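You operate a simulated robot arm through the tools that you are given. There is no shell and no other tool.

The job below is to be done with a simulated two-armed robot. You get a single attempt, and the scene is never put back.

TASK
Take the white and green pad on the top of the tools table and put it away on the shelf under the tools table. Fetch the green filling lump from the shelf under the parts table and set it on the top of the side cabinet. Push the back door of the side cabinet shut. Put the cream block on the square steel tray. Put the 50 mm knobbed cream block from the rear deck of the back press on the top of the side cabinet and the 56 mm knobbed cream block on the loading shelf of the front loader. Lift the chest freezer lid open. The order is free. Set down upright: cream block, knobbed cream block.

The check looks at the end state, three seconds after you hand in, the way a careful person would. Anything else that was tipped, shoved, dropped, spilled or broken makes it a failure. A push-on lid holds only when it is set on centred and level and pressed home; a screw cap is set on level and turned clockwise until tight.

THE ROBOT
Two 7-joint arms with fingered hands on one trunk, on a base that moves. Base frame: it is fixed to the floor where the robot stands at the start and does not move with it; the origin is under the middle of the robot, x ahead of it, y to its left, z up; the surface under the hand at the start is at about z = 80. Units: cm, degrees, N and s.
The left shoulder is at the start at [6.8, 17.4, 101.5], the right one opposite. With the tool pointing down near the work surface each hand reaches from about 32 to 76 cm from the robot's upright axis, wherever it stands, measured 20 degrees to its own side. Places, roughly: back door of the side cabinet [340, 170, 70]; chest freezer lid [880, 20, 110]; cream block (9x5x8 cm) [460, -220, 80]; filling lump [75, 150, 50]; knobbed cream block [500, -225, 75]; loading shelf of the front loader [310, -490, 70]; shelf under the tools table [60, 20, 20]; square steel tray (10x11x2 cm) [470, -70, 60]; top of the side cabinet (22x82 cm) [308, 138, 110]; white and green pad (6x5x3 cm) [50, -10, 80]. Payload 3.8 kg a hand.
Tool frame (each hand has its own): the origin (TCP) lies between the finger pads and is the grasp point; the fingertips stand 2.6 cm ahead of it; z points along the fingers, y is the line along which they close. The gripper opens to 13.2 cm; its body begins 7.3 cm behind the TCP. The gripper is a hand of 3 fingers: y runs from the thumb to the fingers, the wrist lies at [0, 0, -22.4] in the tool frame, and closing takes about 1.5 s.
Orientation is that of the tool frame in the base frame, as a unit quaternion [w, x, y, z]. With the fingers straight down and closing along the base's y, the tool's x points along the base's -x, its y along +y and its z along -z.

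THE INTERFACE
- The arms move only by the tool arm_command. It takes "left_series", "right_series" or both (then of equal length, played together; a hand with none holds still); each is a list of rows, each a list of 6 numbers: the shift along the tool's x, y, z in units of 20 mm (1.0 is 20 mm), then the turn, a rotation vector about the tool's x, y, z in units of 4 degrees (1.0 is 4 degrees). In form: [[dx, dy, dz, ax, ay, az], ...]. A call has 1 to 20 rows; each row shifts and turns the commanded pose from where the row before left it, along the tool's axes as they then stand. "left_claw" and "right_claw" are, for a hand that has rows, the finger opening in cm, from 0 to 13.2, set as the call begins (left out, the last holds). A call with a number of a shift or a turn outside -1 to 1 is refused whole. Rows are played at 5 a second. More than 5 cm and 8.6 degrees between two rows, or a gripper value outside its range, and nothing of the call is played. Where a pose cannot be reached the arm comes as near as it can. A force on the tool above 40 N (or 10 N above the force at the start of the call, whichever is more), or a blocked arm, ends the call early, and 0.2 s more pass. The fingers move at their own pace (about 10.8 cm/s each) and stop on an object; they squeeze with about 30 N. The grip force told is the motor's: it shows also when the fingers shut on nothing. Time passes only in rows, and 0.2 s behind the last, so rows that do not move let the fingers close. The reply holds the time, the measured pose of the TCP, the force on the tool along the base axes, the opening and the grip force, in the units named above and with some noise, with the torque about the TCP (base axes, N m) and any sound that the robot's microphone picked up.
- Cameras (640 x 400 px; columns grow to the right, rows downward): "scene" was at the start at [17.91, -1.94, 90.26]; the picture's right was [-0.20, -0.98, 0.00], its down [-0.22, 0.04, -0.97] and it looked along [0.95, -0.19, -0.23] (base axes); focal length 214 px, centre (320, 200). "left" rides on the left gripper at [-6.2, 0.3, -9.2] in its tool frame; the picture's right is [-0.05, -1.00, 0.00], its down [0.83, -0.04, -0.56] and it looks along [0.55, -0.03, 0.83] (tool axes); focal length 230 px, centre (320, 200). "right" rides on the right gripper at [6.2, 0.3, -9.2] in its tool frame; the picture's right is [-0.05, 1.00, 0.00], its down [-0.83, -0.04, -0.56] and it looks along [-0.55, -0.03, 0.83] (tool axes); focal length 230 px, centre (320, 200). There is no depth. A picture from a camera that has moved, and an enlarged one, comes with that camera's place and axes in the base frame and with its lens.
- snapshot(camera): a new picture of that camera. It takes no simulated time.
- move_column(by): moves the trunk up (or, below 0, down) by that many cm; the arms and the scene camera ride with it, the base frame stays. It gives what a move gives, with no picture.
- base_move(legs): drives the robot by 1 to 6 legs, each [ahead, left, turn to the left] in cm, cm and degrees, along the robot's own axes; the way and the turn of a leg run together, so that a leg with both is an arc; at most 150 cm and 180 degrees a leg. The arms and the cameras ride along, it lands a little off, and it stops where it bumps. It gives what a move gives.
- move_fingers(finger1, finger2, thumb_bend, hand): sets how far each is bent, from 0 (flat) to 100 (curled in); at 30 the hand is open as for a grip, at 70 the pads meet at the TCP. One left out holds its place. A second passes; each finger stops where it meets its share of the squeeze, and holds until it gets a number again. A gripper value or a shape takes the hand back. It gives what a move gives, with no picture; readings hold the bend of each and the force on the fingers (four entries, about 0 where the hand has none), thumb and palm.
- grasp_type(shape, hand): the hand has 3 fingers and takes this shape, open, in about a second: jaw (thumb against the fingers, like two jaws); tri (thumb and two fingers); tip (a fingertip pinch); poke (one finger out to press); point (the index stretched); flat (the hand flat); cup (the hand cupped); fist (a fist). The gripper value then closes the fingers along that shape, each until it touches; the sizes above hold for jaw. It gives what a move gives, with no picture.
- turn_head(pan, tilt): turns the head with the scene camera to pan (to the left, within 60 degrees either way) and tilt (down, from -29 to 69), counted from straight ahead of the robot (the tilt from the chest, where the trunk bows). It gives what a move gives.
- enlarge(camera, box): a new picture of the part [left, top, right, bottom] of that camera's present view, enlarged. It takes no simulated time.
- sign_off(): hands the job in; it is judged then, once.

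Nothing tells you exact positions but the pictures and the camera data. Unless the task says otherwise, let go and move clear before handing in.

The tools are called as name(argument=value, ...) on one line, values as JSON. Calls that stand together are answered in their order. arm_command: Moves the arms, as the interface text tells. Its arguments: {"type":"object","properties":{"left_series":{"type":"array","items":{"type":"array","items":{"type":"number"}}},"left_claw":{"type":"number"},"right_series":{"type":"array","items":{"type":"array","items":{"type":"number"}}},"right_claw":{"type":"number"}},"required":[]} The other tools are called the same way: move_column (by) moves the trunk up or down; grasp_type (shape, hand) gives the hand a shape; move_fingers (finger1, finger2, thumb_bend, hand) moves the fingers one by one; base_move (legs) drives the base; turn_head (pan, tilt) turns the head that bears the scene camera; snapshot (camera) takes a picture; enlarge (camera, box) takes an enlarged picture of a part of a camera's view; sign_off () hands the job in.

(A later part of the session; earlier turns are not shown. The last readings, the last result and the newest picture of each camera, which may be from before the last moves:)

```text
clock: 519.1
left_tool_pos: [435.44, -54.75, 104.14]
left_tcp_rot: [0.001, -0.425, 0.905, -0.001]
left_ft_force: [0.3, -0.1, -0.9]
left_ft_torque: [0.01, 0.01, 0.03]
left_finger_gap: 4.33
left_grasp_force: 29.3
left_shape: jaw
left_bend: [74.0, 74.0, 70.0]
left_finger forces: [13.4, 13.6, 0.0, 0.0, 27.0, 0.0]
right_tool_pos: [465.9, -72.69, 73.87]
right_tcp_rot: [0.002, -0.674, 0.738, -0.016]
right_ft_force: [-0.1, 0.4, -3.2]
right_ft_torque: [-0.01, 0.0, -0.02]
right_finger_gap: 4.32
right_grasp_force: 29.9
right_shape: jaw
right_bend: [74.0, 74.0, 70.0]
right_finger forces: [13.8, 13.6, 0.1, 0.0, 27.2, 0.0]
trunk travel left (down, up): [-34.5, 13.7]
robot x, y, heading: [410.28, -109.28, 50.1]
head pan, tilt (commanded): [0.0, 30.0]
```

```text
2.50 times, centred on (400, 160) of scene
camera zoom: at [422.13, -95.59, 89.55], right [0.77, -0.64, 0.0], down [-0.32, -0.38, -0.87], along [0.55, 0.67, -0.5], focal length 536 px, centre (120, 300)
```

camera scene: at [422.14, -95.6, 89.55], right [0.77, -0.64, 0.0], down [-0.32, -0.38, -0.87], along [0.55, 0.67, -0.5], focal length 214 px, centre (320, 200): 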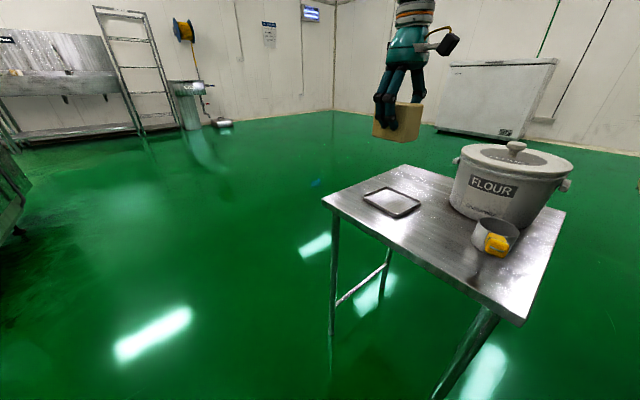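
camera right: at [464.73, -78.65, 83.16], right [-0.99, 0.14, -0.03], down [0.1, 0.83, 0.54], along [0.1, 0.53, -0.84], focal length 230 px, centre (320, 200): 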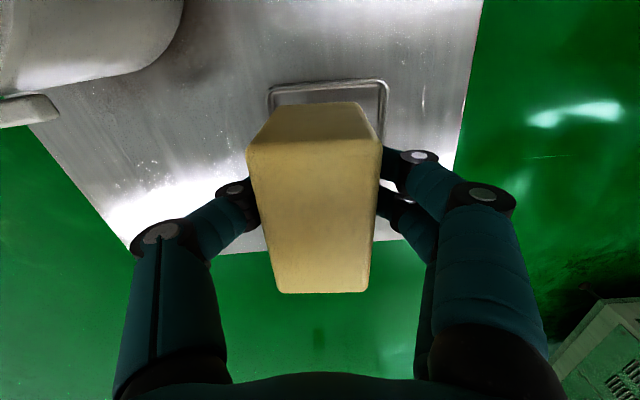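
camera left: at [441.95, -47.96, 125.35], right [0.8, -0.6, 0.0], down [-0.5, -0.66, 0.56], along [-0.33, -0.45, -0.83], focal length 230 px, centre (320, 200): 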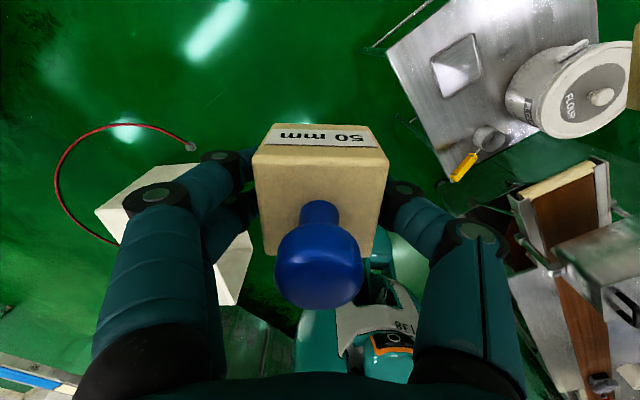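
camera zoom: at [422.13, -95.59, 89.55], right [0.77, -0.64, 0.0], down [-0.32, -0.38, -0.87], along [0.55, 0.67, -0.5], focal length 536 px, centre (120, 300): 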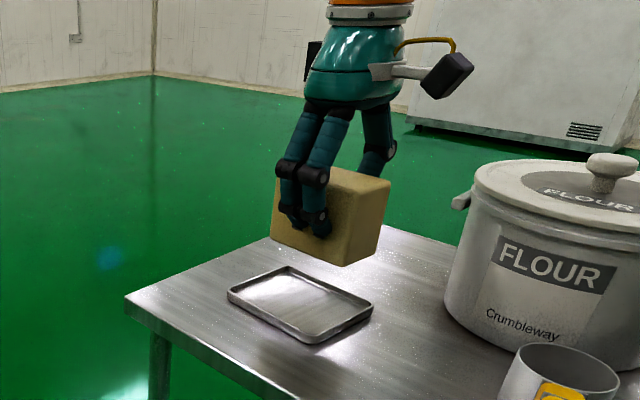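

Comparing both views: block centre ≈(466.5,-71.8) vs tray centre ≈(465.3,-71.3), and the block is turned ~5° relative to the tray. I correct by (-1.1,+0.5) cm and +5.5° and lower a bit.

arm_command(right_series=[[-0.1, 0.285, 0, 0, 0, -0.7], [-0.1, 0.285, 0, 0, 0, -0.7], [0, 0, 0.8, 0, 0, 0], [0, 0, 0.8, 0, 0, 0], [0, 0, 0, 0, 0, 0]])

snapshot(camera="right")

enlarge(camera="scene", box=[320, 80, 480, 240])

```text
clock: 520.3
left_tool_pos: [435.35, -54.7, 104.14]
left_tcp_rot: [0.0, -0.424, 0.905, -0.002]
left_ft_force: [0.0, 0.8, -1.2]
left_ft_torque: [0.01, -0.01, -0.01]
left_finger_gap: 4.29
left_grasp_force: 30.6
left_shape: jaw
left_bend: [74.0, 74.0, 70.0]
left_finger forces: [13.3, 13.7, 0.0, 0.1, 27.0, 0.0]
right_tool_pos: [464.71, -72.4, 70.62]
right_tcp_rot: [-0.001, 0.709, -0.705, 0.016]
right_ft_force: [0.3, -0.2, -4.0]
right_ft_torque: [-0.02, -0.01, -0.01]
right_finger_gap: 4.27
right_grasp_force: 30.0
right_shape: jaw
right_bend: [74.0, 74.0, 70.0]
right_finger forces: [13.8, 13.6, 0.0, 0.1, 27.2, 0.0]
trunk travel left (down, up): [-34.5, 13.7]
robot x, y, heading: [410.51, -109.78, 50.3]
head pan, tilt (commanded): [0.0, 30.0]
```

```text
taken
camera right: at [464.22, -78.4, 80.07], right [-1.0, 0.04, -0.03], down [0.02, 0.84, 0.54], along [0.05, 0.54, -0.84], focal length 230 px, centre (320, 200)
```

right: 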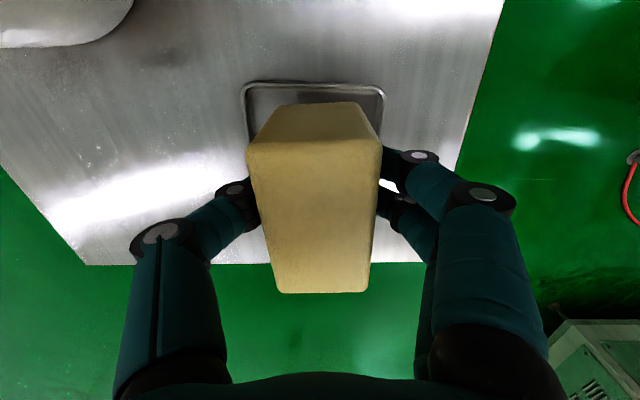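

```text
2.50 times, centred on (400, 160) of scene
camera zoom: at [422.14, -95.6, 89.55], right [0.77, -0.64, 0.0], down [-0.32, -0.38, -0.87], along [0.55, 0.67, -0.5], focal length 536 px, centre (120, 300)
```

zoom: 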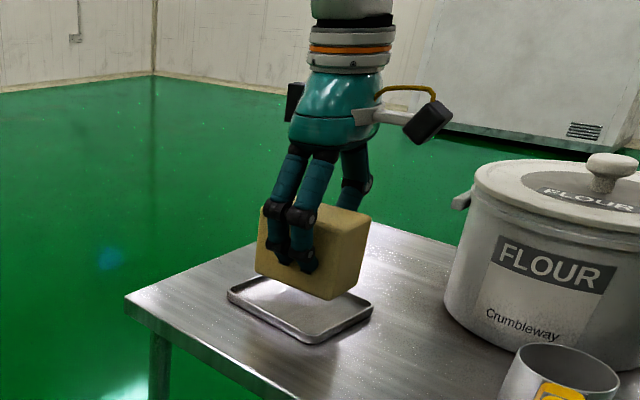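

Very close now: shift (+0.4,+0.5) cm and lower in small steps until contact.

arm_command(right_series=[[-0.25, -0.2, 0, 0, 0, 0], [0, 0, 0.5, 0, 0, 0], [0, 0, 0.25, 0, 0, 0], [0, 0, 0, 0, 0, 0]])

snapshot(camera="right")

enlarge(camera="scene", box=[340, 120, 460, 220])

```text
clock: 521.3
left_tool_pos: [435.37, -54.75, 104.07]
left_tcp_rot: [0.001, -0.424, 0.906, -0.002]
left_ft_force: [0.5, 1.4, -1.6]
left_ft_torque: [0.0, 0.01, -0.01]
left_finger_gap: 4.29
left_grasp_force: 30.1
left_shape: jaw
left_bend: [74.0, 74.0, 70.0]
left_finger forces: [13.4, 13.7, 0.0, 0.0, 27.0, 0.0]
right_tool_pos: [465.16, -71.92, 69.12]
right_tcp_rot: [-0.002, 0.71, -0.704, 0.016]
right_ft_force: [0.3, 0.1, -2.9]
right_ft_torque: [-0.03, -0.01, -0.02]
right_finger_gap: 4.32
right_grasp_force: 30.3
right_shape: jaw
right_bend: [74.0, 74.0, 70.0]
right_finger forces: [13.7, 13.4, 0.0, 0.0, 27.2, 0.0]
trunk travel left (down, up): [-34.5, 13.7]
robot x, y, heading: [410.7, -109.79, 50.4]
head pan, tilt (commanded): [0.0, 30.0]
```

```text
taken
camera right: at [464.62, -77.85, 78.47], right [-1.0, 0.05, -0.03], down [0.02, 0.84, 0.54], along [0.05, 0.54, -0.84], focal length 230 px, centre (320, 200)
```

right: 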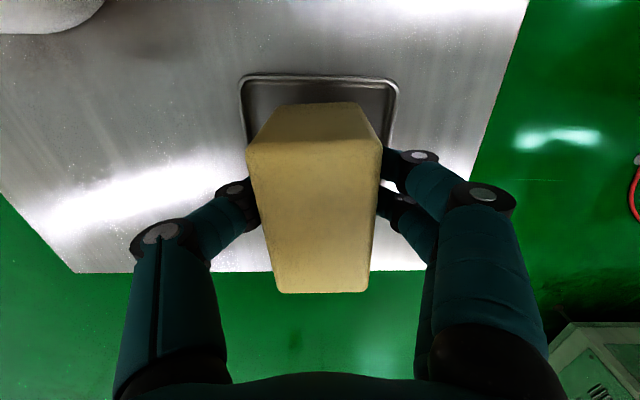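

```text
4.00 times, centred on (400, 170) of scene
camera zoom: at [422.14, -95.59, 89.55], right [0.77, -0.64, 0.0], down [-0.32, -0.38, -0.87], along [0.55, 0.67, -0.5], focal length 858 px, centre (0, 320)
```

zoom: 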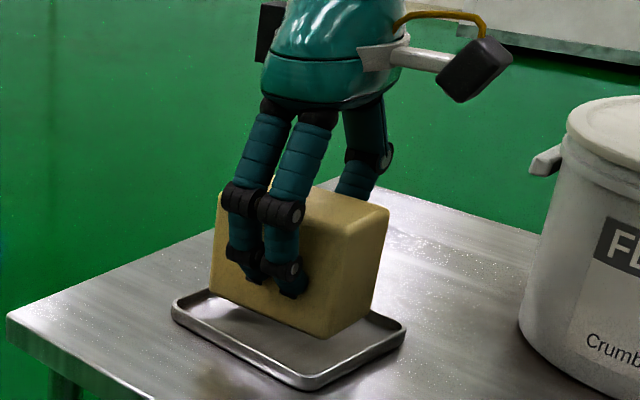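

Nicely above the tray. A last trim: +0.4 cm in y and −3° yaw, then down to contact.

arm_command(right_series=[[-0.2, 0, 0, 0, 0, 0.8], [0, 0, 0.4, 0, 0, 0], [0, 0, 0.2, 0, 0, 0], [0, 0, 0, 0, 0, 0]])

snapshot(camera="right")

enlarge(camera="scene", box=[340, 120, 460, 220])

```text
clock: 522.3
left_tool_pos: [435.48, -54.64, 104.09]
left_tcp_rot: [0.001, -0.425, 0.905, -0.002]
left_ft_force: [-0.3, 0.2, -1.1]
left_ft_torque: [0.01, 0.01, 0.01]
left_finger_gap: 4.29
left_grasp_force: 30.4
left_shape: jaw
left_bend: [74.0, 74.0, 70.0]
left_finger forces: [13.5, 13.6, 0.1, 0.0, 27.0, 0.0]
right_tool_pos: [465.14, -71.52, 67.93]
right_tcp_rot: [0.002, -0.689, 0.724, -0.016]
right_ft_force: [0.8, -0.3, -3.2]
right_ft_torque: [-0.02, -0.01, -0.02]
right_finger_gap: 4.33
right_grasp_force: 30.0
right_shape: jaw
right_bend: [74.0, 74.0, 70.0]
right_finger forces: [13.7, 13.5, 0.0, 0.0, 27.2, 0.1]
trunk travel left (down, up): [-34.5, 13.7]
robot x, y, heading: [410.7, -109.49, 50.4]
head pan, tilt (commanded): [0.0, 30.0]
```

```text
taken
camera right: at [464.26, -77.42, 77.22], right [-0.99, 0.1, -0.03], down [0.07, 0.84, 0.54], along [0.08, 0.53, -0.84], focal length 230 px, centre (320, 200)
```

right: 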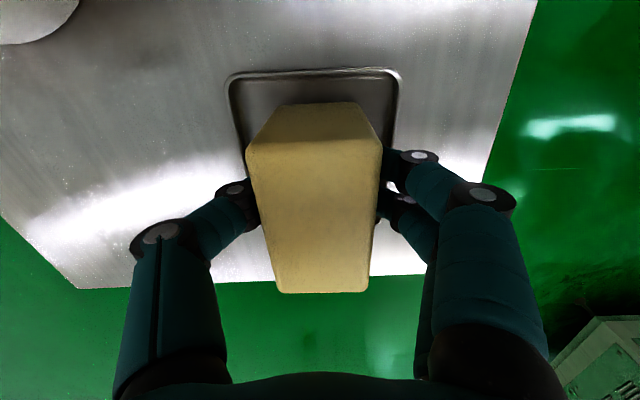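

```text
4.00 times, centred on (400, 170) of scene
camera zoom: at [422.14, -95.6, 89.55], right [0.77, -0.64, 0.0], down [-0.32, -0.38, -0.87], along [0.55, 0.67, -0.5], focal length 858 px, centre (0, 320)
```

zoom: 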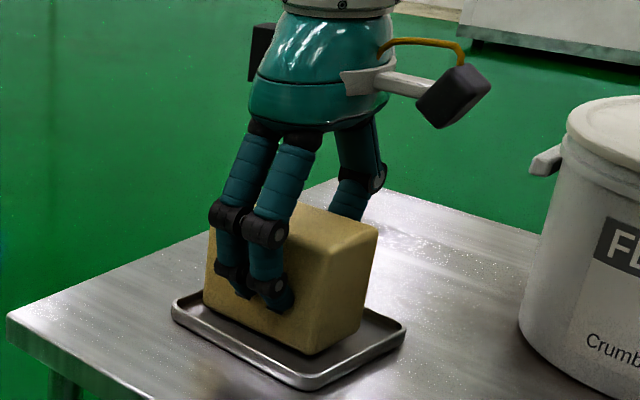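

Well centred. Lowering to contact.

arm_command(right_series=[[0, 0, 0.2, 0, 0, 0], [0, 0, 0, 0, 0, 0]])

arm_command(right_series=[[0, 0, 0.15, 0, 0, 0], [0, 0, 0, 0, 0, 0]])

arm_command(right_series=[[0, 0, 0.12, 0, 0, 0], [0, 0, 0, 0, 0, 0]])

enlarge(camera="scene", box=[340, 120, 460, 220])

```text
clock: 522.9
left_tool_pos: [435.37, -54.81, 104.08]
left_tcp_rot: [-0.001, -0.424, 0.906, -0.003]
left_ft_force: [0.1, -0.8, -0.6]
left_ft_torque: [0.0, 0.0, -0.01]
left_finger_gap: 4.3
left_grasp_force: 30.8
left_shape: jaw
left_bend: [74.0, 74.0, 70.0]
left_finger forces: [13.4, 13.6, 0.0, 0.1, 26.9, 0.1]
right_tool_pos: [464.92, -71.4, 67.5]
right_tcp_rot: [0.003, -0.69, 0.724, -0.016]
right_ft_force: [0.6, 0.4, 1.3]
right_ft_torque: [-0.01, 0.1, -0.01]
right_finger_gap: 4.32
right_grasp_force: 30.1
right_shape: jaw
right_bend: [74.0, 74.0, 70.0]
right_finger forces: [13.6, 13.9, 0.0, 0.0, 27.8, 0.1]
trunk travel left (down, up): [-34.5, 13.7]
robot x, y, heading: [410.66, -109.17, 50.3]
head pan, tilt (commanded): [0.0, 30.0]
```

```text
clock: 523.5
left_tool_pos: [435.24, -54.82, 104.21]
left_tcp_rot: [0.001, -0.423, 0.906, -0.001]
left_ft_force: [-0.8, -0.3, -1.1]
left_ft_torque: [0.03, 0.0, -0.02]
left_finger_gap: 4.31
left_grasp_force: 29.5
left_shape: jaw
left_bend: [74.0, 74.0, 70.0]
left_finger forces: [13.4, 13.5, 0.0, 0.0, 26.9, 0.0]
right_tool_pos: [465.07, -71.35, 67.38]
right_tcp_rot: [0.004, -0.69, 0.723, -0.016]
right_ft_force: [0.9, -0.5, 14.3]
right_ft_torque: [-0.01, 0.12, 0.03]
right_finger_gap: 4.33
right_grasp_force: 30.0
right_shape: jaw
right_bend: [74.0, 74.0, 70.0]
right_finger forces: [15.2, 15.5, 0.0, 0.0, 31.0, 0.0]
trunk travel left (down, up): [-34.5, 13.7]
robot x, y, heading: [410.91, -109.55, 50.2]
head pan, tilt (commanded): [0.0, 30.0]
```

```text
clock: 524.1
left_tool_pos: [435.21, -54.84, 104.32]
left_tcp_rot: [0.002, -0.425, 0.905, -0.001]
left_ft_force: [-0.7, 0.7, -1.1]
left_ft_torque: [0.02, 0.0, -0.02]
left_finger_gap: 4.28
left_grasp_force: 29.7
left_shape: jaw
left_bend: [74.0, 74.0, 70.0]
left_finger forces: [13.4, 13.6, 0.1, 0.0, 27.0, 0.1]
right_tool_pos: [465.02, -71.48, 67.35]
right_tcp_rot: [0.005, -0.689, 0.724, -0.015]
right_ft_force: [0.2, -1.0, 27.6]
right_ft_torque: [0.03, 0.07, 0.02]
right_finger_gap: 4.46
right_grasp_force: 29.8
right_shape: jaw
right_bend: [74.0, 74.0, 70.0]
right_finger forces: [16.5, 16.8, 0.1, 0.1, 33.9, 0.0]
trunk travel left (down, up): [-34.5, 13.7]
robot x, y, heading: [410.78, -109.47, 50.4]
head pan, tilt (commanded): [0.0, 30.0]
```

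```text
4.00 times, centred on (400, 170) of scene
camera zoom: at [421.98, -95.71, 89.61], right [0.77, -0.64, 0.0], down [-0.32, -0.38, -0.87], along [0.55, 0.67, -0.5], focal length 858 px, centre (0, 320)
```

zoom: 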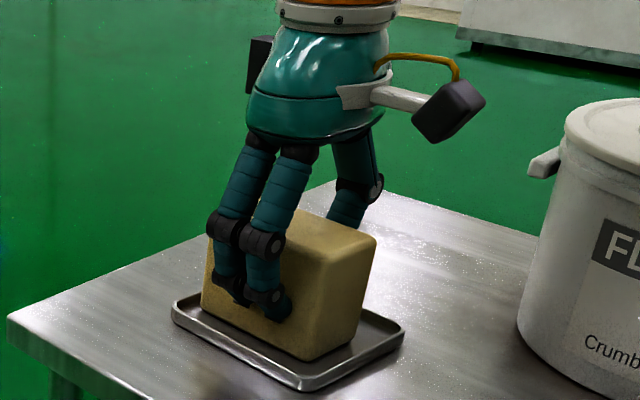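

The block sits inside the tray's rim. I relax the pressure, open and rise.

arm_command(right_series=[[0, 0, -0.2, 0, 0, 0], [0, 0, 0, 0, 0, 0]])

arm_command(right_series=[[0, 0, 0, 0, 0, 0], [0, 0, 0, 0, 0, 0], [0, 0, 0, 0, 0, 0], [0, 0, 0, 0, 0, 0], [0, 0, 0, 0, 0, 0]], right_claw=9)

arm_command(right_series=[[0, 0, -1, 0, 0, 0], [0, 0, -1, 0, 0, 0], [0, 0, -1, 0, 0, 0], [0, 0, -1, 0, 0, 0], [0, 0, -1, 0, 0, 0], [0, 0, -1, 0, 0, 0], [0, 0, -1, 0, 0, 0], [0, 0, -1, 0, 0, 0], [0, 0, -1, 0, 0, 0], [0, 0, 0, 0, 0, 0]])

snapshot(camera="right")

enlarge(camera="scene", box=[340, 120, 460, 220])

```text
clock: 524.7
left_tool_pos: [435.3, -54.7, 104.06]
left_tcp_rot: [0.0, -0.425, 0.905, -0.001]
left_ft_force: [-1.2, -0.3, -1.0]
left_ft_torque: [-0.04, -0.02, 0.0]
left_finger_gap: 4.32
left_grasp_force: 30.1
left_shape: jaw
left_bend: [74.0, 74.0, 70.0]
left_finger forces: [13.4, 13.6, 0.0, 0.1, 27.1, 0.0]
right_tool_pos: [464.95, -71.51, 67.28]
right_tcp_rot: [0.002, -0.69, 0.724, -0.015]
right_ft_force: [1.2, 4.7, 11.3]
right_ft_torque: [0.1, -0.01, -0.04]
right_finger_gap: 4.43
right_grasp_force: 29.9
right_shape: jaw
right_bend: [74.0, 74.0, 70.0]
right_finger forces: [15.8, 16.0, 0.1, 0.0, 32.9, 0.0]
trunk travel left (down, up): [-34.5, 13.7]
robot x, y, heading: [410.83, -109.57, 50.2]
head pan, tilt (commanded): [0.0, 30.0]
```

```text
clock: 525.9
left_tool_pos: [435.26, -54.77, 104.16]
left_tcp_rot: [0.0, -0.425, 0.905, -0.001]
left_ft_force: [-0.4, -0.2, -1.2]
left_ft_torque: [0.0, 0.01, 0.02]
left_finger_gap: 4.29
left_grasp_force: 30.1
left_shape: jaw
left_bend: [74.0, 74.0, 70.0]
left_finger forces: [13.4, 13.6, 0.0, 0.1, 27.1, 0.1]
right_tool_pos: [465.05, -71.61, 67.44]
right_tcp_rot: [0.002, -0.69, 0.724, -0.017]
right_ft_force: [0.2, -0.2, -0.4]
right_ft_torque: [0.02, 0.01, 0.02]
right_finger_gap: 8.98
right_grasp_force: 0.0
right_shape: jaw
right_bend: [69.0, 69.0, 66.0]
right_finger forces: [0.0, 0.0, 0.0, 0.0, 0.0, 0.1]
trunk travel left (down, up): [-34.5, 13.7]
robot x, y, heading: [410.79, -109.43, 50.1]
head pan, tilt (commanded): [0.0, 30.0]
```

```text
clock: 528.1
left_tool_pos: [435.37, -54.67, 104.14]
left_tcp_rot: [0.0, -0.425, 0.905, -0.003]
left_ft_force: [0.5, 0.7, -1.7]
left_ft_torque: [0.0, 0.0, 0.02]
left_finger_gap: 4.32
left_grasp_force: 30.2
left_shape: jaw
left_bend: [74.0, 74.0, 70.0]
left_finger forces: [13.4, 13.6, 0.0, 0.0, 27.0, 0.0]
right_tool_pos: [464.54, -71.23, 85.45]
right_tcp_rot: [0.002, -0.689, 0.725, -0.016]
right_ft_force: [0.2, 0.3, 0.6]
right_ft_torque: [0.0, -0.01, -0.01]
right_finger_gap: 8.94
right_grasp_force: 0.2
right_shape: jaw
right_bend: [69.0, 69.0, 66.0]
right_finger forces: [0.0, 0.0, 0.0, 0.0, 0.0, 0.0]
trunk travel left (down, up): [-34.5, 13.7]
robot x, y, heading: [410.56, -109.5, 50.2]
head pan, tilt (commanded): [0.0, 30.0]
```

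```text
taken
camera right: at [463.76, -77.18, 94.8], right [-0.99, 0.1, -0.03], down [0.07, 0.84, 0.54], along [0.08, 0.53, -0.84], focal length 230 px, centre (320, 200)
```

right: 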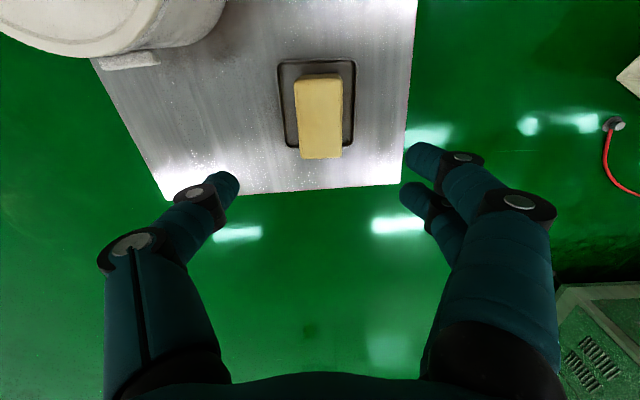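

```text
4.00 times, centred on (400, 170) of scene
camera zoom: at [422.13, -95.6, 89.55], right [0.77, -0.64, 0.0], down [-0.32, -0.38, -0.87], along [0.55, 0.67, -0.5], focal length 858 px, centre (0, 320)
```

zoom: 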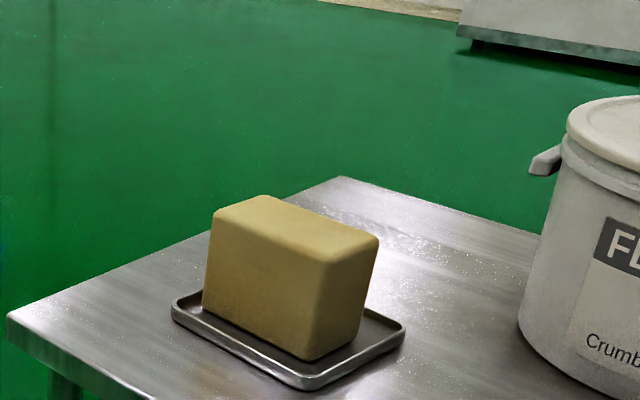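

The cream block stands in the tray. A closer look from above to check it's within the rim.

enlarge(camera="right", box=[260, 40, 380, 180])

enlarge(camera="scene", box=[375, 160, 455, 225])

```text
2.86 times, centred on (320, 110) of right
camera zoom: at [463.76, -77.18, 94.8], right [-0.99, 0.1, -0.03], down [0.07, 0.84, 0.54], along [0.08, 0.53, -0.84], focal length 657 px, centre (320, 457)
```

zoom: 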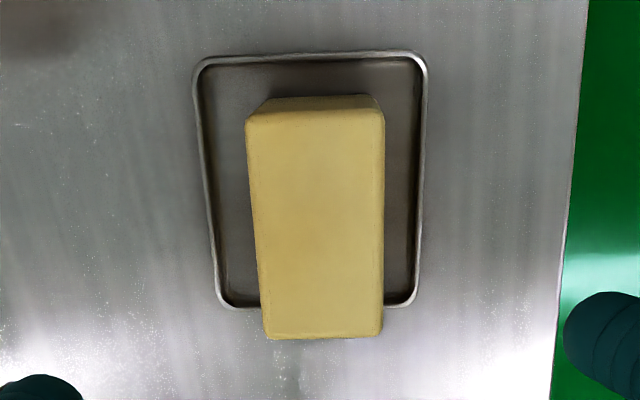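

```text
6.15 times, centred on (415, 192) of scene
camera zoom: at [422.13, -95.6, 89.55], right [0.77, -0.64, 0.0], down [-0.32, -0.38, -0.87], along [0.55, 0.67, -0.5], focal length 1320 px, centre (-265, 246)
```

zoom: 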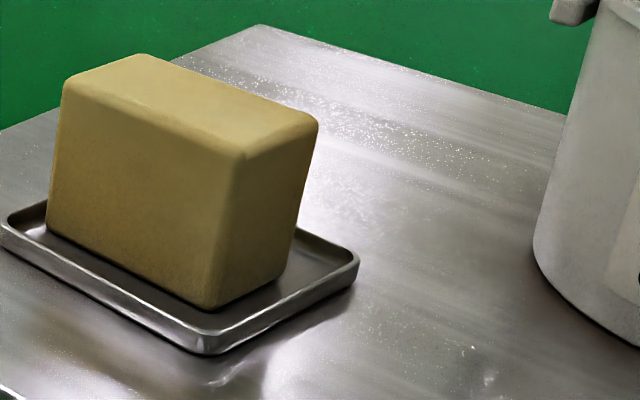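

The cream block is safely inside the tray. Next: carry the 50 mm block (left hand) to the side cabinet. I raise the trunk, step away from the table, turn north and drive up the aisle at x≈420.

move_column(by=13.5)

base_move(legs=[[-12, 6, 0], [0, 0, 40]])

turn_head(pan=0, tilt=20)

snapshot(camera="scene")

```text
clock: 529.7
left_tool_pos: [435.37, -54.71, 117.37]
left_tcp_rot: [-0.001, -0.424, 0.906, -0.001]
left_ft_force: [0.1, 1.6, -0.8]
left_ft_torque: [0.0, 0.02, -0.01]
left_finger_gap: 4.29
left_grasp_force: 30.2
left_shape: jaw
left_bend: [74.0, 74.0, 70.0]
left_finger forces: [13.3, 13.7, 0.0, 0.0, 26.9, 0.1]
right_tool_pos: [464.64, -71.23, 98.79]
right_tcp_rot: [0.0, -0.69, 0.724, -0.017]
right_ft_force: [0.1, -0.2, -0.6]
right_ft_torque: [0.0, 0.0, 0.01]
right_finger_gap: 8.95
right_grasp_force: 0.1
right_shape: jaw
right_bend: [69.0, 69.0, 66.0]
right_finger forces: [0.0, 0.0, 0.0, 0.1, 0.0, 0.1]
trunk travel left (down, up): [-48.0, 0.2]
robot x, y, heading: [409.99, -109.24, 50.2]
head pan, tilt (commanded): [0.0, 30.0]
```

```text
clock: 532.9
left_tool_pos: [382.9, -56.68, 117.6]
left_tcp_rot: [0.001, -0.704, 0.71, -0.003]
left_ft_force: [0.3, 0.3, -1.1]
left_ft_torque: [0.0, -0.03, -0.03]
left_finger_gap: 4.31
left_grasp_force: 29.8
left_shape: jaw
left_bend: [74.0, 74.0, 70.0]
left_finger forces: [13.3, 13.6, 0.0, 0.0, 26.9, 0.0]
right_tool_pos: [415.9, -50.9, 98.86]
right_tcp_rot: [-0.007, 0.893, -0.45, 0.015]
right_ft_force: [0.5, 0.0, 0.0]
right_ft_torque: [0.01, 0.03, 0.03]
right_finger_gap: 9.0
right_grasp_force: 0.1
right_shape: jaw
right_bend: [69.0, 69.0, 66.0]
right_finger forces: [0.0, 0.0, 0.0, 0.0, 0.0, 0.1]
trunk travel left (down, up): [-48.0, 0.2]
robot x, y, heading: [398.55, -114.82, 89.5]
head pan, tilt (commanded): [0.0, 30.0]
```

```text
clock: 533.6
left_tool_pos: [382.8, -56.6, 117.63]
left_tcp_rot: [0.001, -0.704, 0.71, -0.002]
left_ft_force: [-0.2, 0.3, -0.9]
left_ft_torque: [0.01, -0.03, 0.01]
left_finger_gap: 4.31
left_grasp_force: 30.0
left_shape: jaw
left_bend: [74.0, 74.0, 70.0]
left_finger forces: [13.4, 13.6, 0.1, 0.1, 27.0, 0.0]
right_tool_pos: [415.97, -50.86, 98.88]
right_tcp_rot: [-0.007, 0.893, -0.45, 0.015]
right_ft_force: [-0.1, 0.4, 0.7]
right_ft_torque: [-0.03, -0.03, 0.02]
right_finger_gap: 8.96
right_grasp_force: 0.1
right_shape: jaw
right_bend: [69.0, 69.0, 66.0]
right_finger forces: [0.0, 0.0, 0.0, 0.0, 0.0, 0.0]
trunk travel left (down, up): [-48.0, 0.2]
robot x, y, heading: [398.35, -114.72, 89.5]
head pan, tilt (commanded): [0.0, 20.0]
```

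```text
taken
camera scene: at [398.37, -94.63, 108.24], right [1.0, -0.01, 0.0], down [0.0, -0.34, -0.94], along [0.01, 0.94, -0.34], focal length 214 px, centre (320, 200)
```

scene: 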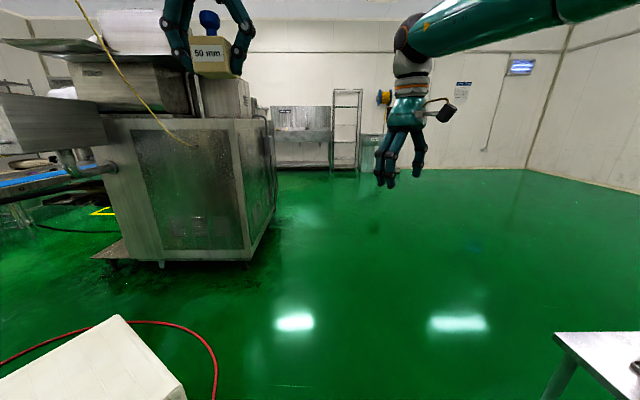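

Path north is open. Driving to y≈229 at x≈415, then turning to face -y.

base_move(legs=[[150, -17, 0.5], [150, 0, 0], [42, 0, 0], [0, 0, 180]])

snapshot(camera="scene")

```text
refused: leg 1 is longer than a leg can be; nothing moved
```

```text
taken
camera scene: at [398.37, -94.63, 108.24], right [1.0, -0.01, 0.0], down [0.0, -0.34, -0.94], along [0.01, 0.94, -0.34], focal length 214 px, centre (320, 200)
```

scene: 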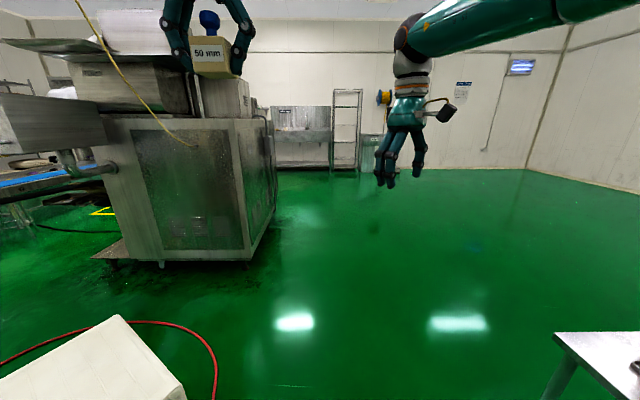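

base_move(legs=[[140, -17, 0.5], [150, 0, 0], [52, 0, 0], [0, 0, 180]])

snapshot(camera="scene")

```text
clock: 557.8
left_tool_pos: [427.24, 172.52, 117.61]
left_tcp_rot: [-0.002, 0.69, 0.724, 0.0]
left_ft_force: [-0.3, -0.4, -0.7]
left_ft_torque: [0.05, 0.01, -0.04]
left_finger_gap: 4.25
left_grasp_force: 30.2
left_shape: jaw
left_bend: [74.0, 74.0, 70.0]
left_finger forces: [13.3, 13.5, 0.1, 0.0, 26.8, 0.0]
right_tool_pos: [394.42, 164.89, 98.94]
right_tcp_rot: [-0.014, 0.424, 0.905, -0.008]
right_ft_force: [0.5, 0.2, 0.3]
right_ft_torque: [-0.01, 0.01, -0.01]
right_finger_gap: 8.95
right_grasp_force: 0.1
right_shape: jaw
right_bend: [69.0, 69.0, 66.0]
right_finger forces: [0.1, 0.1, 0.1, 0.1, 0.0, 0.1]
trunk travel left (down, up): [-48.0, 0.2]
robot x, y, heading: [408.21, 229.49, -87.5]
head pan, tilt (commanded): [0.0, 20.0]
```

```text
taken
camera scene: at [409.34, 209.45, 108.24], right [-1.0, -0.05, 0.0], down [-0.02, 0.34, -0.94], along [0.04, -0.94, -0.34], focal length 214 px, centre (320, 200)
```

scene: 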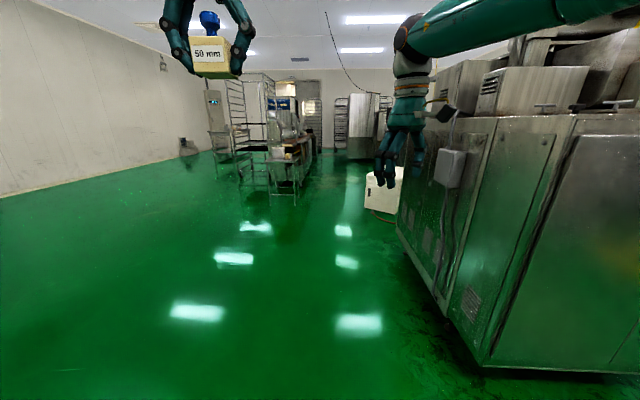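

I tuck the right hand back and raise the left hand with the block a bit, then strafe to the cabinet.

arm_command(right_series=[[0, 0, 0, 0, 0, 1], [0, 0, 0, 0, 0, 1], [0, 0, 0, 0, 0, 1], [0, 0, 0, 0, 0, 1], [0, 0, 0, 0, 0, 1], [0, 0, 0, 0, 0, 1], [0, 0, 0, 0, 0, 1], [0, 0, 0, 0, 0, 1], [0, 0, 0, 0, 0, 1], [1, 0, -0.6, 0, 0, 0], [1, 0, -0.6, 0, 0, 0], [1, 0, -0.6, 0, 0, 0], [1, 0, -0.6, 0, 0, 0], [1, 0, -0.6, 0, 0, 0], [1, 0, -0.6, 0, 0, 0], [1, 0, -0.6, 0, 0, 0], [1, 0, -0.6, 0, 0, 0], [1, 0, -0.6, 0, 0, 0], [1, 0, -0.6, 0, 0, 0], [0, 0, 0, 0, 0, 0]], left_series=[[1, 0, 0, 0, 0, 0], [1, 0, 0, 0, 0, 0], [1, 0, 0, 0, 0, 0], [1, 0, 0, 0, 0, 0], [0, 0, -1, 0, 0, 0], [0, 0, -1, 0, 0, 0], [0, 0, -1, 0, 0, 0], [0, 0, -1, 0, 0, 0], [0, 0, -1, 0, 0, 0], [0, 0, 0, 0, 0, 0], [0, 0, 0, 0, 0, 0], [0, 0, 0, 0, 0, 0], [0, 0, 0, 0, 0, 0], [0, 0, 0, 0, 0, 0], [0, 0, 0, 0, 0, 0], [0, 0, 0, 0, 0, 0], [0, 0, 0, 0, 0, 0], [0, 0, 0, 0, 0, 0], [0, 0, 0, 0, 0, 0], [0, 0, 0, 0, 0, 0]])

base_move(legs=[[0, -104, -2.5]])

snapshot(camera="scene")

snapshot(camera="left")

snapshot(camera="right")

```text
clock: 562.0
left_tool_pos: [426.66, 180.45, 127.63]
left_tcp_rot: [-0.002, 0.689, 0.724, 0.0]
left_ft_force: [-0.3, -0.3, -0.7]
left_ft_torque: [0.03, 0.04, 0.0]
left_finger_gap: 4.29
left_grasp_force: 30.1
left_shape: jaw
left_bend: [74.0, 74.0, 70.0]
left_finger forces: [13.3, 13.7, 0.0, 0.1, 26.8, 0.1]
right_tool_pos: [393.42, 185.1, 110.9]
right_tcp_rot: [-0.012, 0.684, 0.729, -0.013]
right_ft_force: [-0.2, -0.1, 0.5]
right_ft_torque: [0.01, -0.01, 0.02]
right_finger_gap: 8.97
right_grasp_force: 0.2
right_shape: jaw
right_bend: [69.0, 69.0, 66.0]
right_finger forces: [0.0, 0.0, 0.0, 0.0, 0.0, 0.1]
trunk travel left (down, up): [-48.0, 0.2]
robot x, y, heading: [408.09, 230.11, -87.3]
head pan, tilt (commanded): [0.0, 20.0]
```

```text
clock: 571.4
left_tool_pos: [319.28, 177.75, 127.72]
left_tcp_rot: [-0.002, 0.713, 0.701, -0.001]
left_ft_force: [1.2, 0.2, -1.1]
left_ft_torque: [0.04, 0.01, 0.01]
left_finger_gap: 4.3
left_grasp_force: 30.4
left_shape: jaw
left_bend: [74.0, 74.0, 70.0]
left_finger forces: [13.3, 13.7, 0.1, 0.1, 26.9, 0.0]
right_tool_pos: [286.53, 184.49, 110.95]
right_tcp_rot: [-0.012, 0.706, 0.708, -0.012]
right_ft_force: [-0.5, 0.6, 0.1]
right_ft_torque: [0.0, 0.0, -0.03]
right_finger_gap: 8.98
right_grasp_force: 0.1
right_shape: jaw
right_bend: [69.0, 69.0, 66.0]
right_finger forces: [0.0, 0.1, 0.1, 0.0, 0.0, 0.0]
trunk travel left (down, up): [-48.0, 0.2]
robot x, y, heading: [304.31, 228.02, -90.8]
head pan, tilt (commanded): [0.0, 20.0]
```

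```text
taken
camera scene: at [303.84, 207.74, 108.24], right [-1.0, 0.02, 0.0], down [0.01, 0.34, -0.94], along [-0.01, -0.94, -0.34], focal length 214 px, centre (320, 200)
```

scene: 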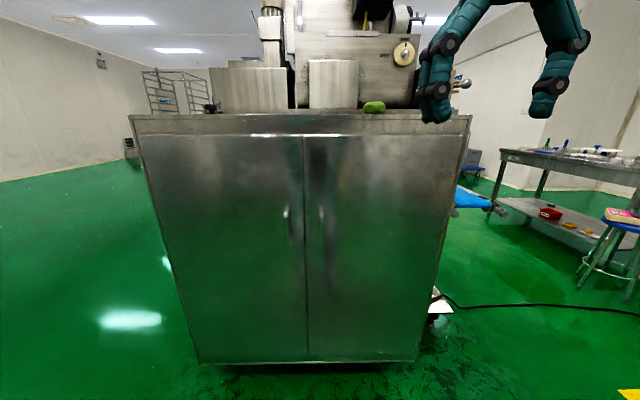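

```text
taken
camera left: at [319.67, 171.83, 137.0], right [-1.0, -0.04, 0.0], down [-0.03, 0.83, 0.56], along [-0.02, 0.56, -0.83], focal length 230 px, centre (320, 200)
```

left: 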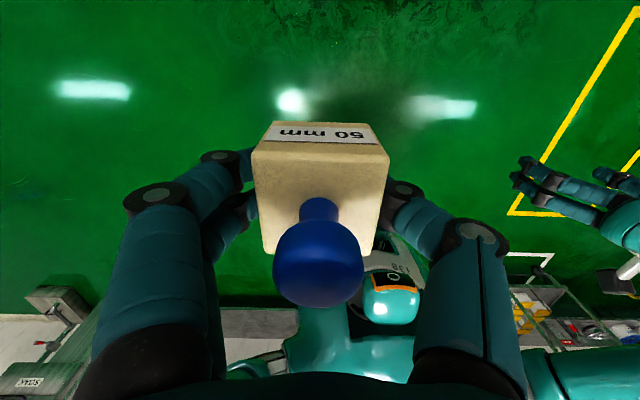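

```text
taken
camera right: at [287.13, 190.67, 120.16], right [1.0, -0.05, -0.03], down [-0.02, -0.83, 0.56], along [-0.06, -0.55, -0.83], focal length 230 px, centre (320, 200)
```

right: 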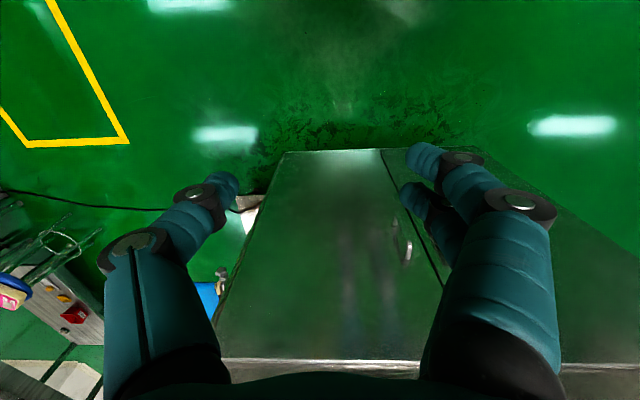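

Doors are shut, the lump is in place. I move 26 cm closer, then extend the left hand over the top at x≈319.

base_move(legs=[[26, 0, 0.8]])

arm_command(left_series=[[-1, 0, 0, 0, 0, 0], [-1, 0, 0, 0, 0, 0], [-1, 0, 0, 0, 0, 0], [-1, 0, 0, 0, 0, 0], [-1, 0, 0.3, 0, 0, 0], [-1, 0, 0.5, 0, 0, 0], [0, 0, 1, 0, 0, 0], [0, 0, 1, 0, 0, 0], [0, 0, 1, 0, 0, 0], [0, 0, 0, 0, 0, 0]], right_series=[[1, 0, 0, 0, 0, 0], [1, 0, 0, 0, 0, 0], [1, 0, 0, 0, 0, 0], [0, 0, 0, 0, 0, 0], [0, 0, 0, 0, 0, 0], [0, 0, 0, 0, 0, 0], [0, 0, 0, 0, 0, 0], [0, 0, 0, 0, 0, 0], [0, 0, 0, 0, 0, 0], [0, 0, 0, 0, 0, 0]])

snapshot(camera="scene")

snapshot(camera="left")

```text
clock: 573.3
left_tool_pos: [320.03, 153.06, 127.76]
left_tcp_rot: [0.0, 0.706, 0.709, 0.0]
left_ft_force: [-0.4, -0.6, -0.9]
left_ft_torque: [0.01, 0.04, -0.03]
left_finger_gap: 4.25
left_grasp_force: 30.3
left_shape: jaw
left_bend: [74.0, 74.0, 70.0]
left_finger forces: [13.3, 13.6, 0.0, 0.0, 26.9, 0.0]
right_tool_pos: [287.14, 159.18, 110.96]
right_tcp_rot: [-0.011, 0.7, 0.714, -0.012]
right_ft_force: [-1.1, -0.9, 0.2]
right_ft_torque: [0.0, -0.04, -0.01]
right_finger_gap: 8.97
right_grasp_force: 0.0
right_shape: jaw
right_bend: [69.0, 69.0, 66.0]
right_finger forces: [0.0, 0.1, 0.0, 0.0, 0.0, 0.1]
trunk travel left (down, up): [-48.0, 0.2]
robot x, y, heading: [304.09, 203.33, -89.8]
head pan, tilt (commanded): [0.0, 20.0]
```

```text
clock: 575.5
left_tool_pos: [320.22, 146.07, 121.63]
left_tcp_rot: [-0.001, 0.706, 0.708, -0.001]
left_ft_force: [0.6, -0.5, -1.2]
left_ft_torque: [-0.02, -0.05, 0.0]
left_finger_gap: 4.27
left_grasp_force: 29.9
left_shape: jaw
left_bend: [74.0, 74.0, 70.0]
left_finger forces: [13.9, 14.1, 0.1, 0.1, 28.1, 0.0]
left hand out of reach, approached as far as the arm can: row 4, 5, 6
right_tool_pos: [286.83, 165.1, 111.02]
right_tcp_rot: [-0.011, 0.7, 0.714, -0.011]
right_ft_force: [0.0, 0.6, 0.6]
right_ft_torque: [-0.01, 0.0, 0.02]
right_finger_gap: 8.97
right_grasp_force: 0.1
right_shape: jaw
right_bend: [69.0, 69.0, 66.0]
right_finger forces: [0.0, 0.0, 0.0, 0.0, 0.0, 0.1]
trunk travel left (down, up): [-48.0, 0.2]
robot x, y, heading: [303.84, 202.96, -89.4]
head pan, tilt (commanded): [0.0, 20.0]
```

```text
taken
camera scene: at [304.05, 182.67, 108.25], right [-1.0, 0.0, 0.0], down [0.0, 0.34, -0.94], along [0.0, -0.94, -0.34], focal length 214 px, centre (320, 200)
```

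scene: 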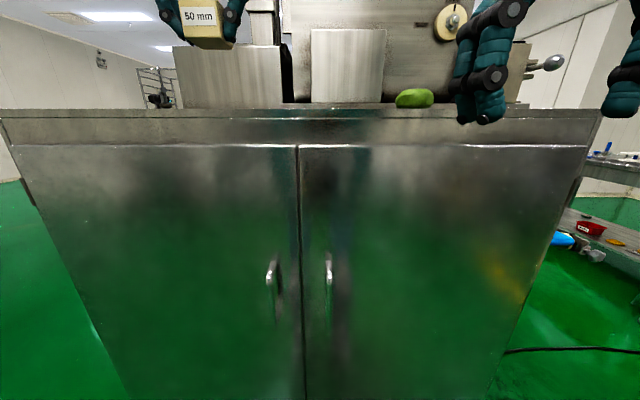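

```text
taken
camera left: at [320.68, 140.07, 130.89], right [-1.0, -0.06, 0.0], down [-0.04, 0.83, 0.56], along [-0.03, 0.55, -0.83], focal length 230 px, centre (320, 200)
```

left: 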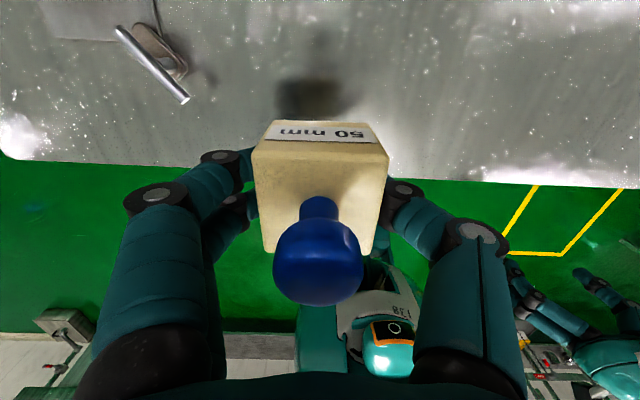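

There's a T-handle on the cabinet top near (332,142), so I choose x≈312 instead. Base: 8 cm right, 7 cm ahead.

base_move(legs=[[7, -8, 0]])

snapshot(camera="left")

snapshot(camera="scene")

```text
clock: 576.8
left_tool_pos: [312.22, 139.1, 121.64]
left_tcp_rot: [-0.001, 0.706, 0.709, -0.001]
left_ft_force: [-0.1, -0.8, -1.3]
left_ft_torque: [0.0, -0.02, -0.01]
left_finger_gap: 4.29
left_grasp_force: 30.0
left_shape: jaw
left_bend: [74.0, 74.0, 70.0]
left_finger forces: [13.9, 14.1, 0.1, 0.0, 28.0, 0.0]
right_tool_pos: [279.11, 158.0, 110.93]
right_tcp_rot: [-0.011, 0.7, 0.714, -0.013]
right_ft_force: [-1.0, -0.2, -0.5]
right_ft_torque: [0.0, 0.01, 0.04]
right_finger_gap: 8.98
right_grasp_force: 0.0
right_shape: jaw
right_bend: [69.0, 69.0, 66.0]
right_finger forces: [0.0, 0.1, 0.1, 0.0, 0.0, 0.0]
trunk travel left (down, up): [-48.0, 0.2]
robot x, y, heading: [296.25, 195.89, -89.7]
head pan, tilt (commanded): [0.0, 20.0]
```

```text
taken
camera left: at [312.85, 133.0, 130.92], right [-1.0, -0.06, 0.0], down [-0.04, 0.83, 0.56], along [-0.03, 0.55, -0.83], focal length 230 px, centre (320, 200)
```

left: 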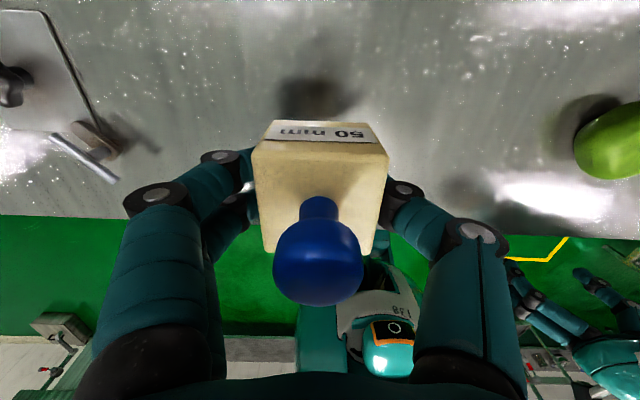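

```text
taken
camera scene: at [296.2, 175.6, 108.26], right [-1.0, 0.0, 0.0], down [0.0, 0.34, -0.94], along [0.0, -0.94, -0.34], focal length 214 px, centre (320, 200)
```

scene: 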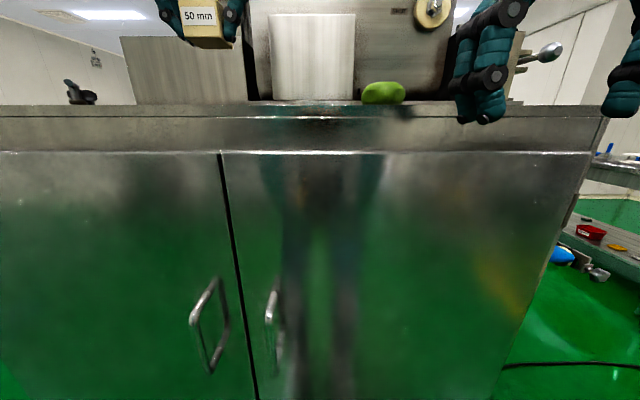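

The block is over a free part of the top. Lowering to ≈114.5, then small steps.

arm_command(left_series=[[0, 0, 1, 0, 0, 0], [0, 0, 1, 0, 0, 0], [0, 0, 1, 0, 0, 0], [0, 0, 0.5, 0, 0, 0], [0, 0, 0, 0, 0, 0]])

snapshot(camera="left")

enlarge(camera="scene", box=[140, 0, 300, 130])

```text
clock: 578.0
left_tool_pos: [312.42, 139.04, 114.68]
left_tcp_rot: [-0.001, 0.706, 0.709, -0.002]
left_ft_force: [0.3, -0.8, -1.9]
left_ft_torque: [0.03, 0.02, -0.04]
left_finger_gap: 4.3
left_grasp_force: 30.3
left_shape: jaw
left_bend: [74.0, 74.0, 70.0]
left_finger forces: [13.9, 14.1, 0.0, 0.1, 28.1, 0.1]
right_tool_pos: [278.89, 157.98, 110.95]
right_tcp_rot: [-0.011, 0.7, 0.714, -0.012]
right_ft_force: [0.2, 0.4, 0.0]
right_ft_torque: [0.02, -0.01, 0.0]
right_finger_gap: 8.99
right_grasp_force: 0.1
right_shape: jaw
right_bend: [69.0, 69.0, 66.0]
right_finger forces: [0.0, 0.1, 0.0, 0.0, 0.0, 0.0]
trunk travel left (down, up): [-48.0, 0.2]
robot x, y, heading: [296.12, 195.77, -90.0]
head pan, tilt (commanded): [0.0, 20.0]
```

```text
taken
camera left: at [312.88, 132.98, 123.92], right [-1.0, -0.06, 0.0], down [-0.04, 0.83, 0.56], along [-0.03, 0.55, -0.83], focal length 230 px, centre (320, 200)
```

left: 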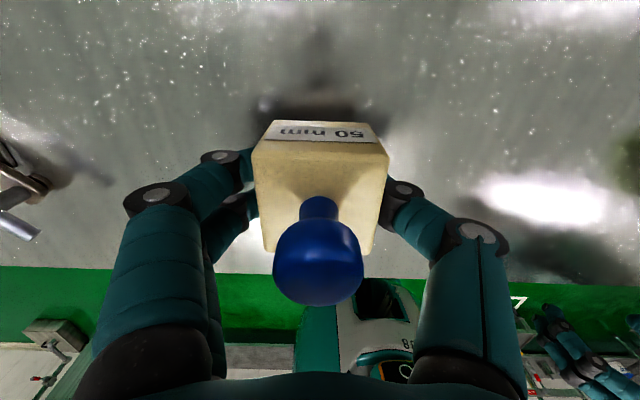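

```text
3.08 times, centred on (220, 65) of scene
camera zoom: at [296.18, 175.58, 108.25], right [-1.0, 0.0, 0.0], down [0.0, 0.34, -0.94], along [0.0, -0.94, -0.34], focal length 660 px, centre (628, 615)
```

zoom: 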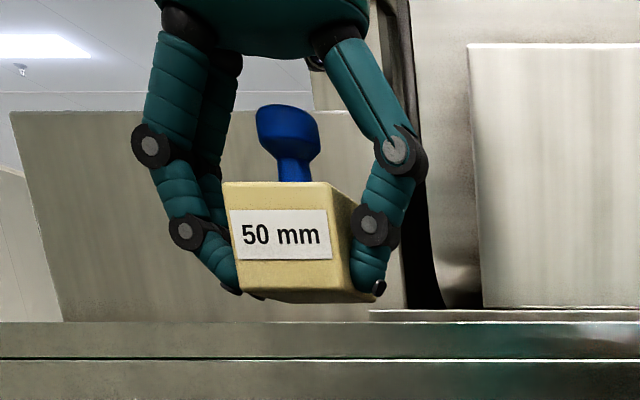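

Continue down slowly.

arm_command(left_series=[[0, 0, 0.3, 0, 0, 0], [0, 0, 0.3, 0, 0, 0], [0, 0, 0, 0, 0, 0]])

arm_command(left_series=[[0, 0, 0.15, 0, 0, 0], [0, 0, 0, 0, 0, 0]])

arm_command(left_series=[[0, 0, 0.12, 0, 0, 0], [0, 0, 0, 0, 0, 0]])

```text
clock: 578.8
left_tool_pos: [312.3, 138.88, 113.49]
left_tcp_rot: [-0.001, 0.706, 0.709, -0.002]
left_ft_force: [0.2, -0.4, -1.3]
left_ft_torque: [0.06, 0.01, -0.01]
left_finger_gap: 4.26
left_grasp_force: 29.7
left_shape: jaw
left_bend: [74.0, 74.0, 70.0]
left_finger forces: [13.9, 14.1, 0.0, 0.0, 28.1, 0.0]
right_tool_pos: [279.01, 158.02, 110.88]
right_tcp_rot: [-0.012, 0.7, 0.714, -0.011]
right_ft_force: [-0.3, 0.5, -0.2]
right_ft_torque: [-0.02, -0.04, 0.02]
right_finger_gap: 8.96
right_grasp_force: 0.1
right_shape: jaw
right_bend: [69.0, 69.0, 66.0]
right_finger forces: [0.0, 0.0, 0.1, 0.0, 0.0, 0.0]
trunk travel left (down, up): [-48.0, 0.2]
robot x, y, heading: [296.5, 195.97, -89.8]
head pan, tilt (commanded): [0.0, 20.0]
```

```text
clock: 579.4
left_tool_pos: [312.46, 138.94, 113.12]
left_tcp_rot: [-0.001, 0.706, 0.708, -0.002]
left_ft_force: [0.8, 0.1, -1.3]
left_ft_torque: [0.01, 0.03, -0.01]
left_finger_gap: 4.26
left_grasp_force: 29.9
left_shape: jaw
left_bend: [74.0, 74.0, 70.0]
left_finger forces: [14.0, 14.1, 0.0, 0.0, 28.0, 0.0]
right_tool_pos: [279.13, 158.08, 110.97]
right_tcp_rot: [-0.012, 0.701, 0.713, -0.012]
right_ft_force: [-0.5, -0.2, -0.2]
right_ft_torque: [0.0, 0.0, 0.01]
right_finger_gap: 8.99
right_grasp_force: 0.0
right_shape: jaw
right_bend: [69.0, 69.0, 66.0]
right_finger forces: [0.0, 0.0, 0.1, 0.0, 0.0, 0.0]
trunk travel left (down, up): [-48.0, 0.2]
robot x, y, heading: [296.18, 195.61, -89.9]
head pan, tilt (commanded): [0.0, 20.0]
```

```text
clock: 580.0
left_tool_pos: [312.4, 139.07, 112.94]
left_tcp_rot: [-0.001, 0.706, 0.708, -0.001]
left_ft_force: [0.2, 0.0, -2.0]
left_ft_torque: [0.01, -0.05, 0.03]
left_finger_gap: 4.27
left_grasp_force: 30.8
left_shape: jaw
left_bend: [74.0, 74.0, 70.0]
left_finger forces: [13.8, 14.1, 0.0, 0.0, 28.0, 0.0]
right_tool_pos: [278.99, 158.0, 110.96]
right_tcp_rot: [-0.012, 0.701, 0.713, -0.012]
right_ft_force: [-0.6, -0.2, 0.2]
right_ft_torque: [0.0, 0.0, 0.0]
right_finger_gap: 8.95
right_grasp_force: 0.0
right_shape: jaw
right_bend: [69.0, 69.0, 66.0]
right_finger forces: [0.0, 0.1, 0.0, 0.0, 0.0, 0.0]
trunk travel left (down, up): [-48.0, 0.2]
robot x, y, heading: [296.31, 195.67, -89.7]
head pan, tilt (commanded): [0.0, 20.0]
```

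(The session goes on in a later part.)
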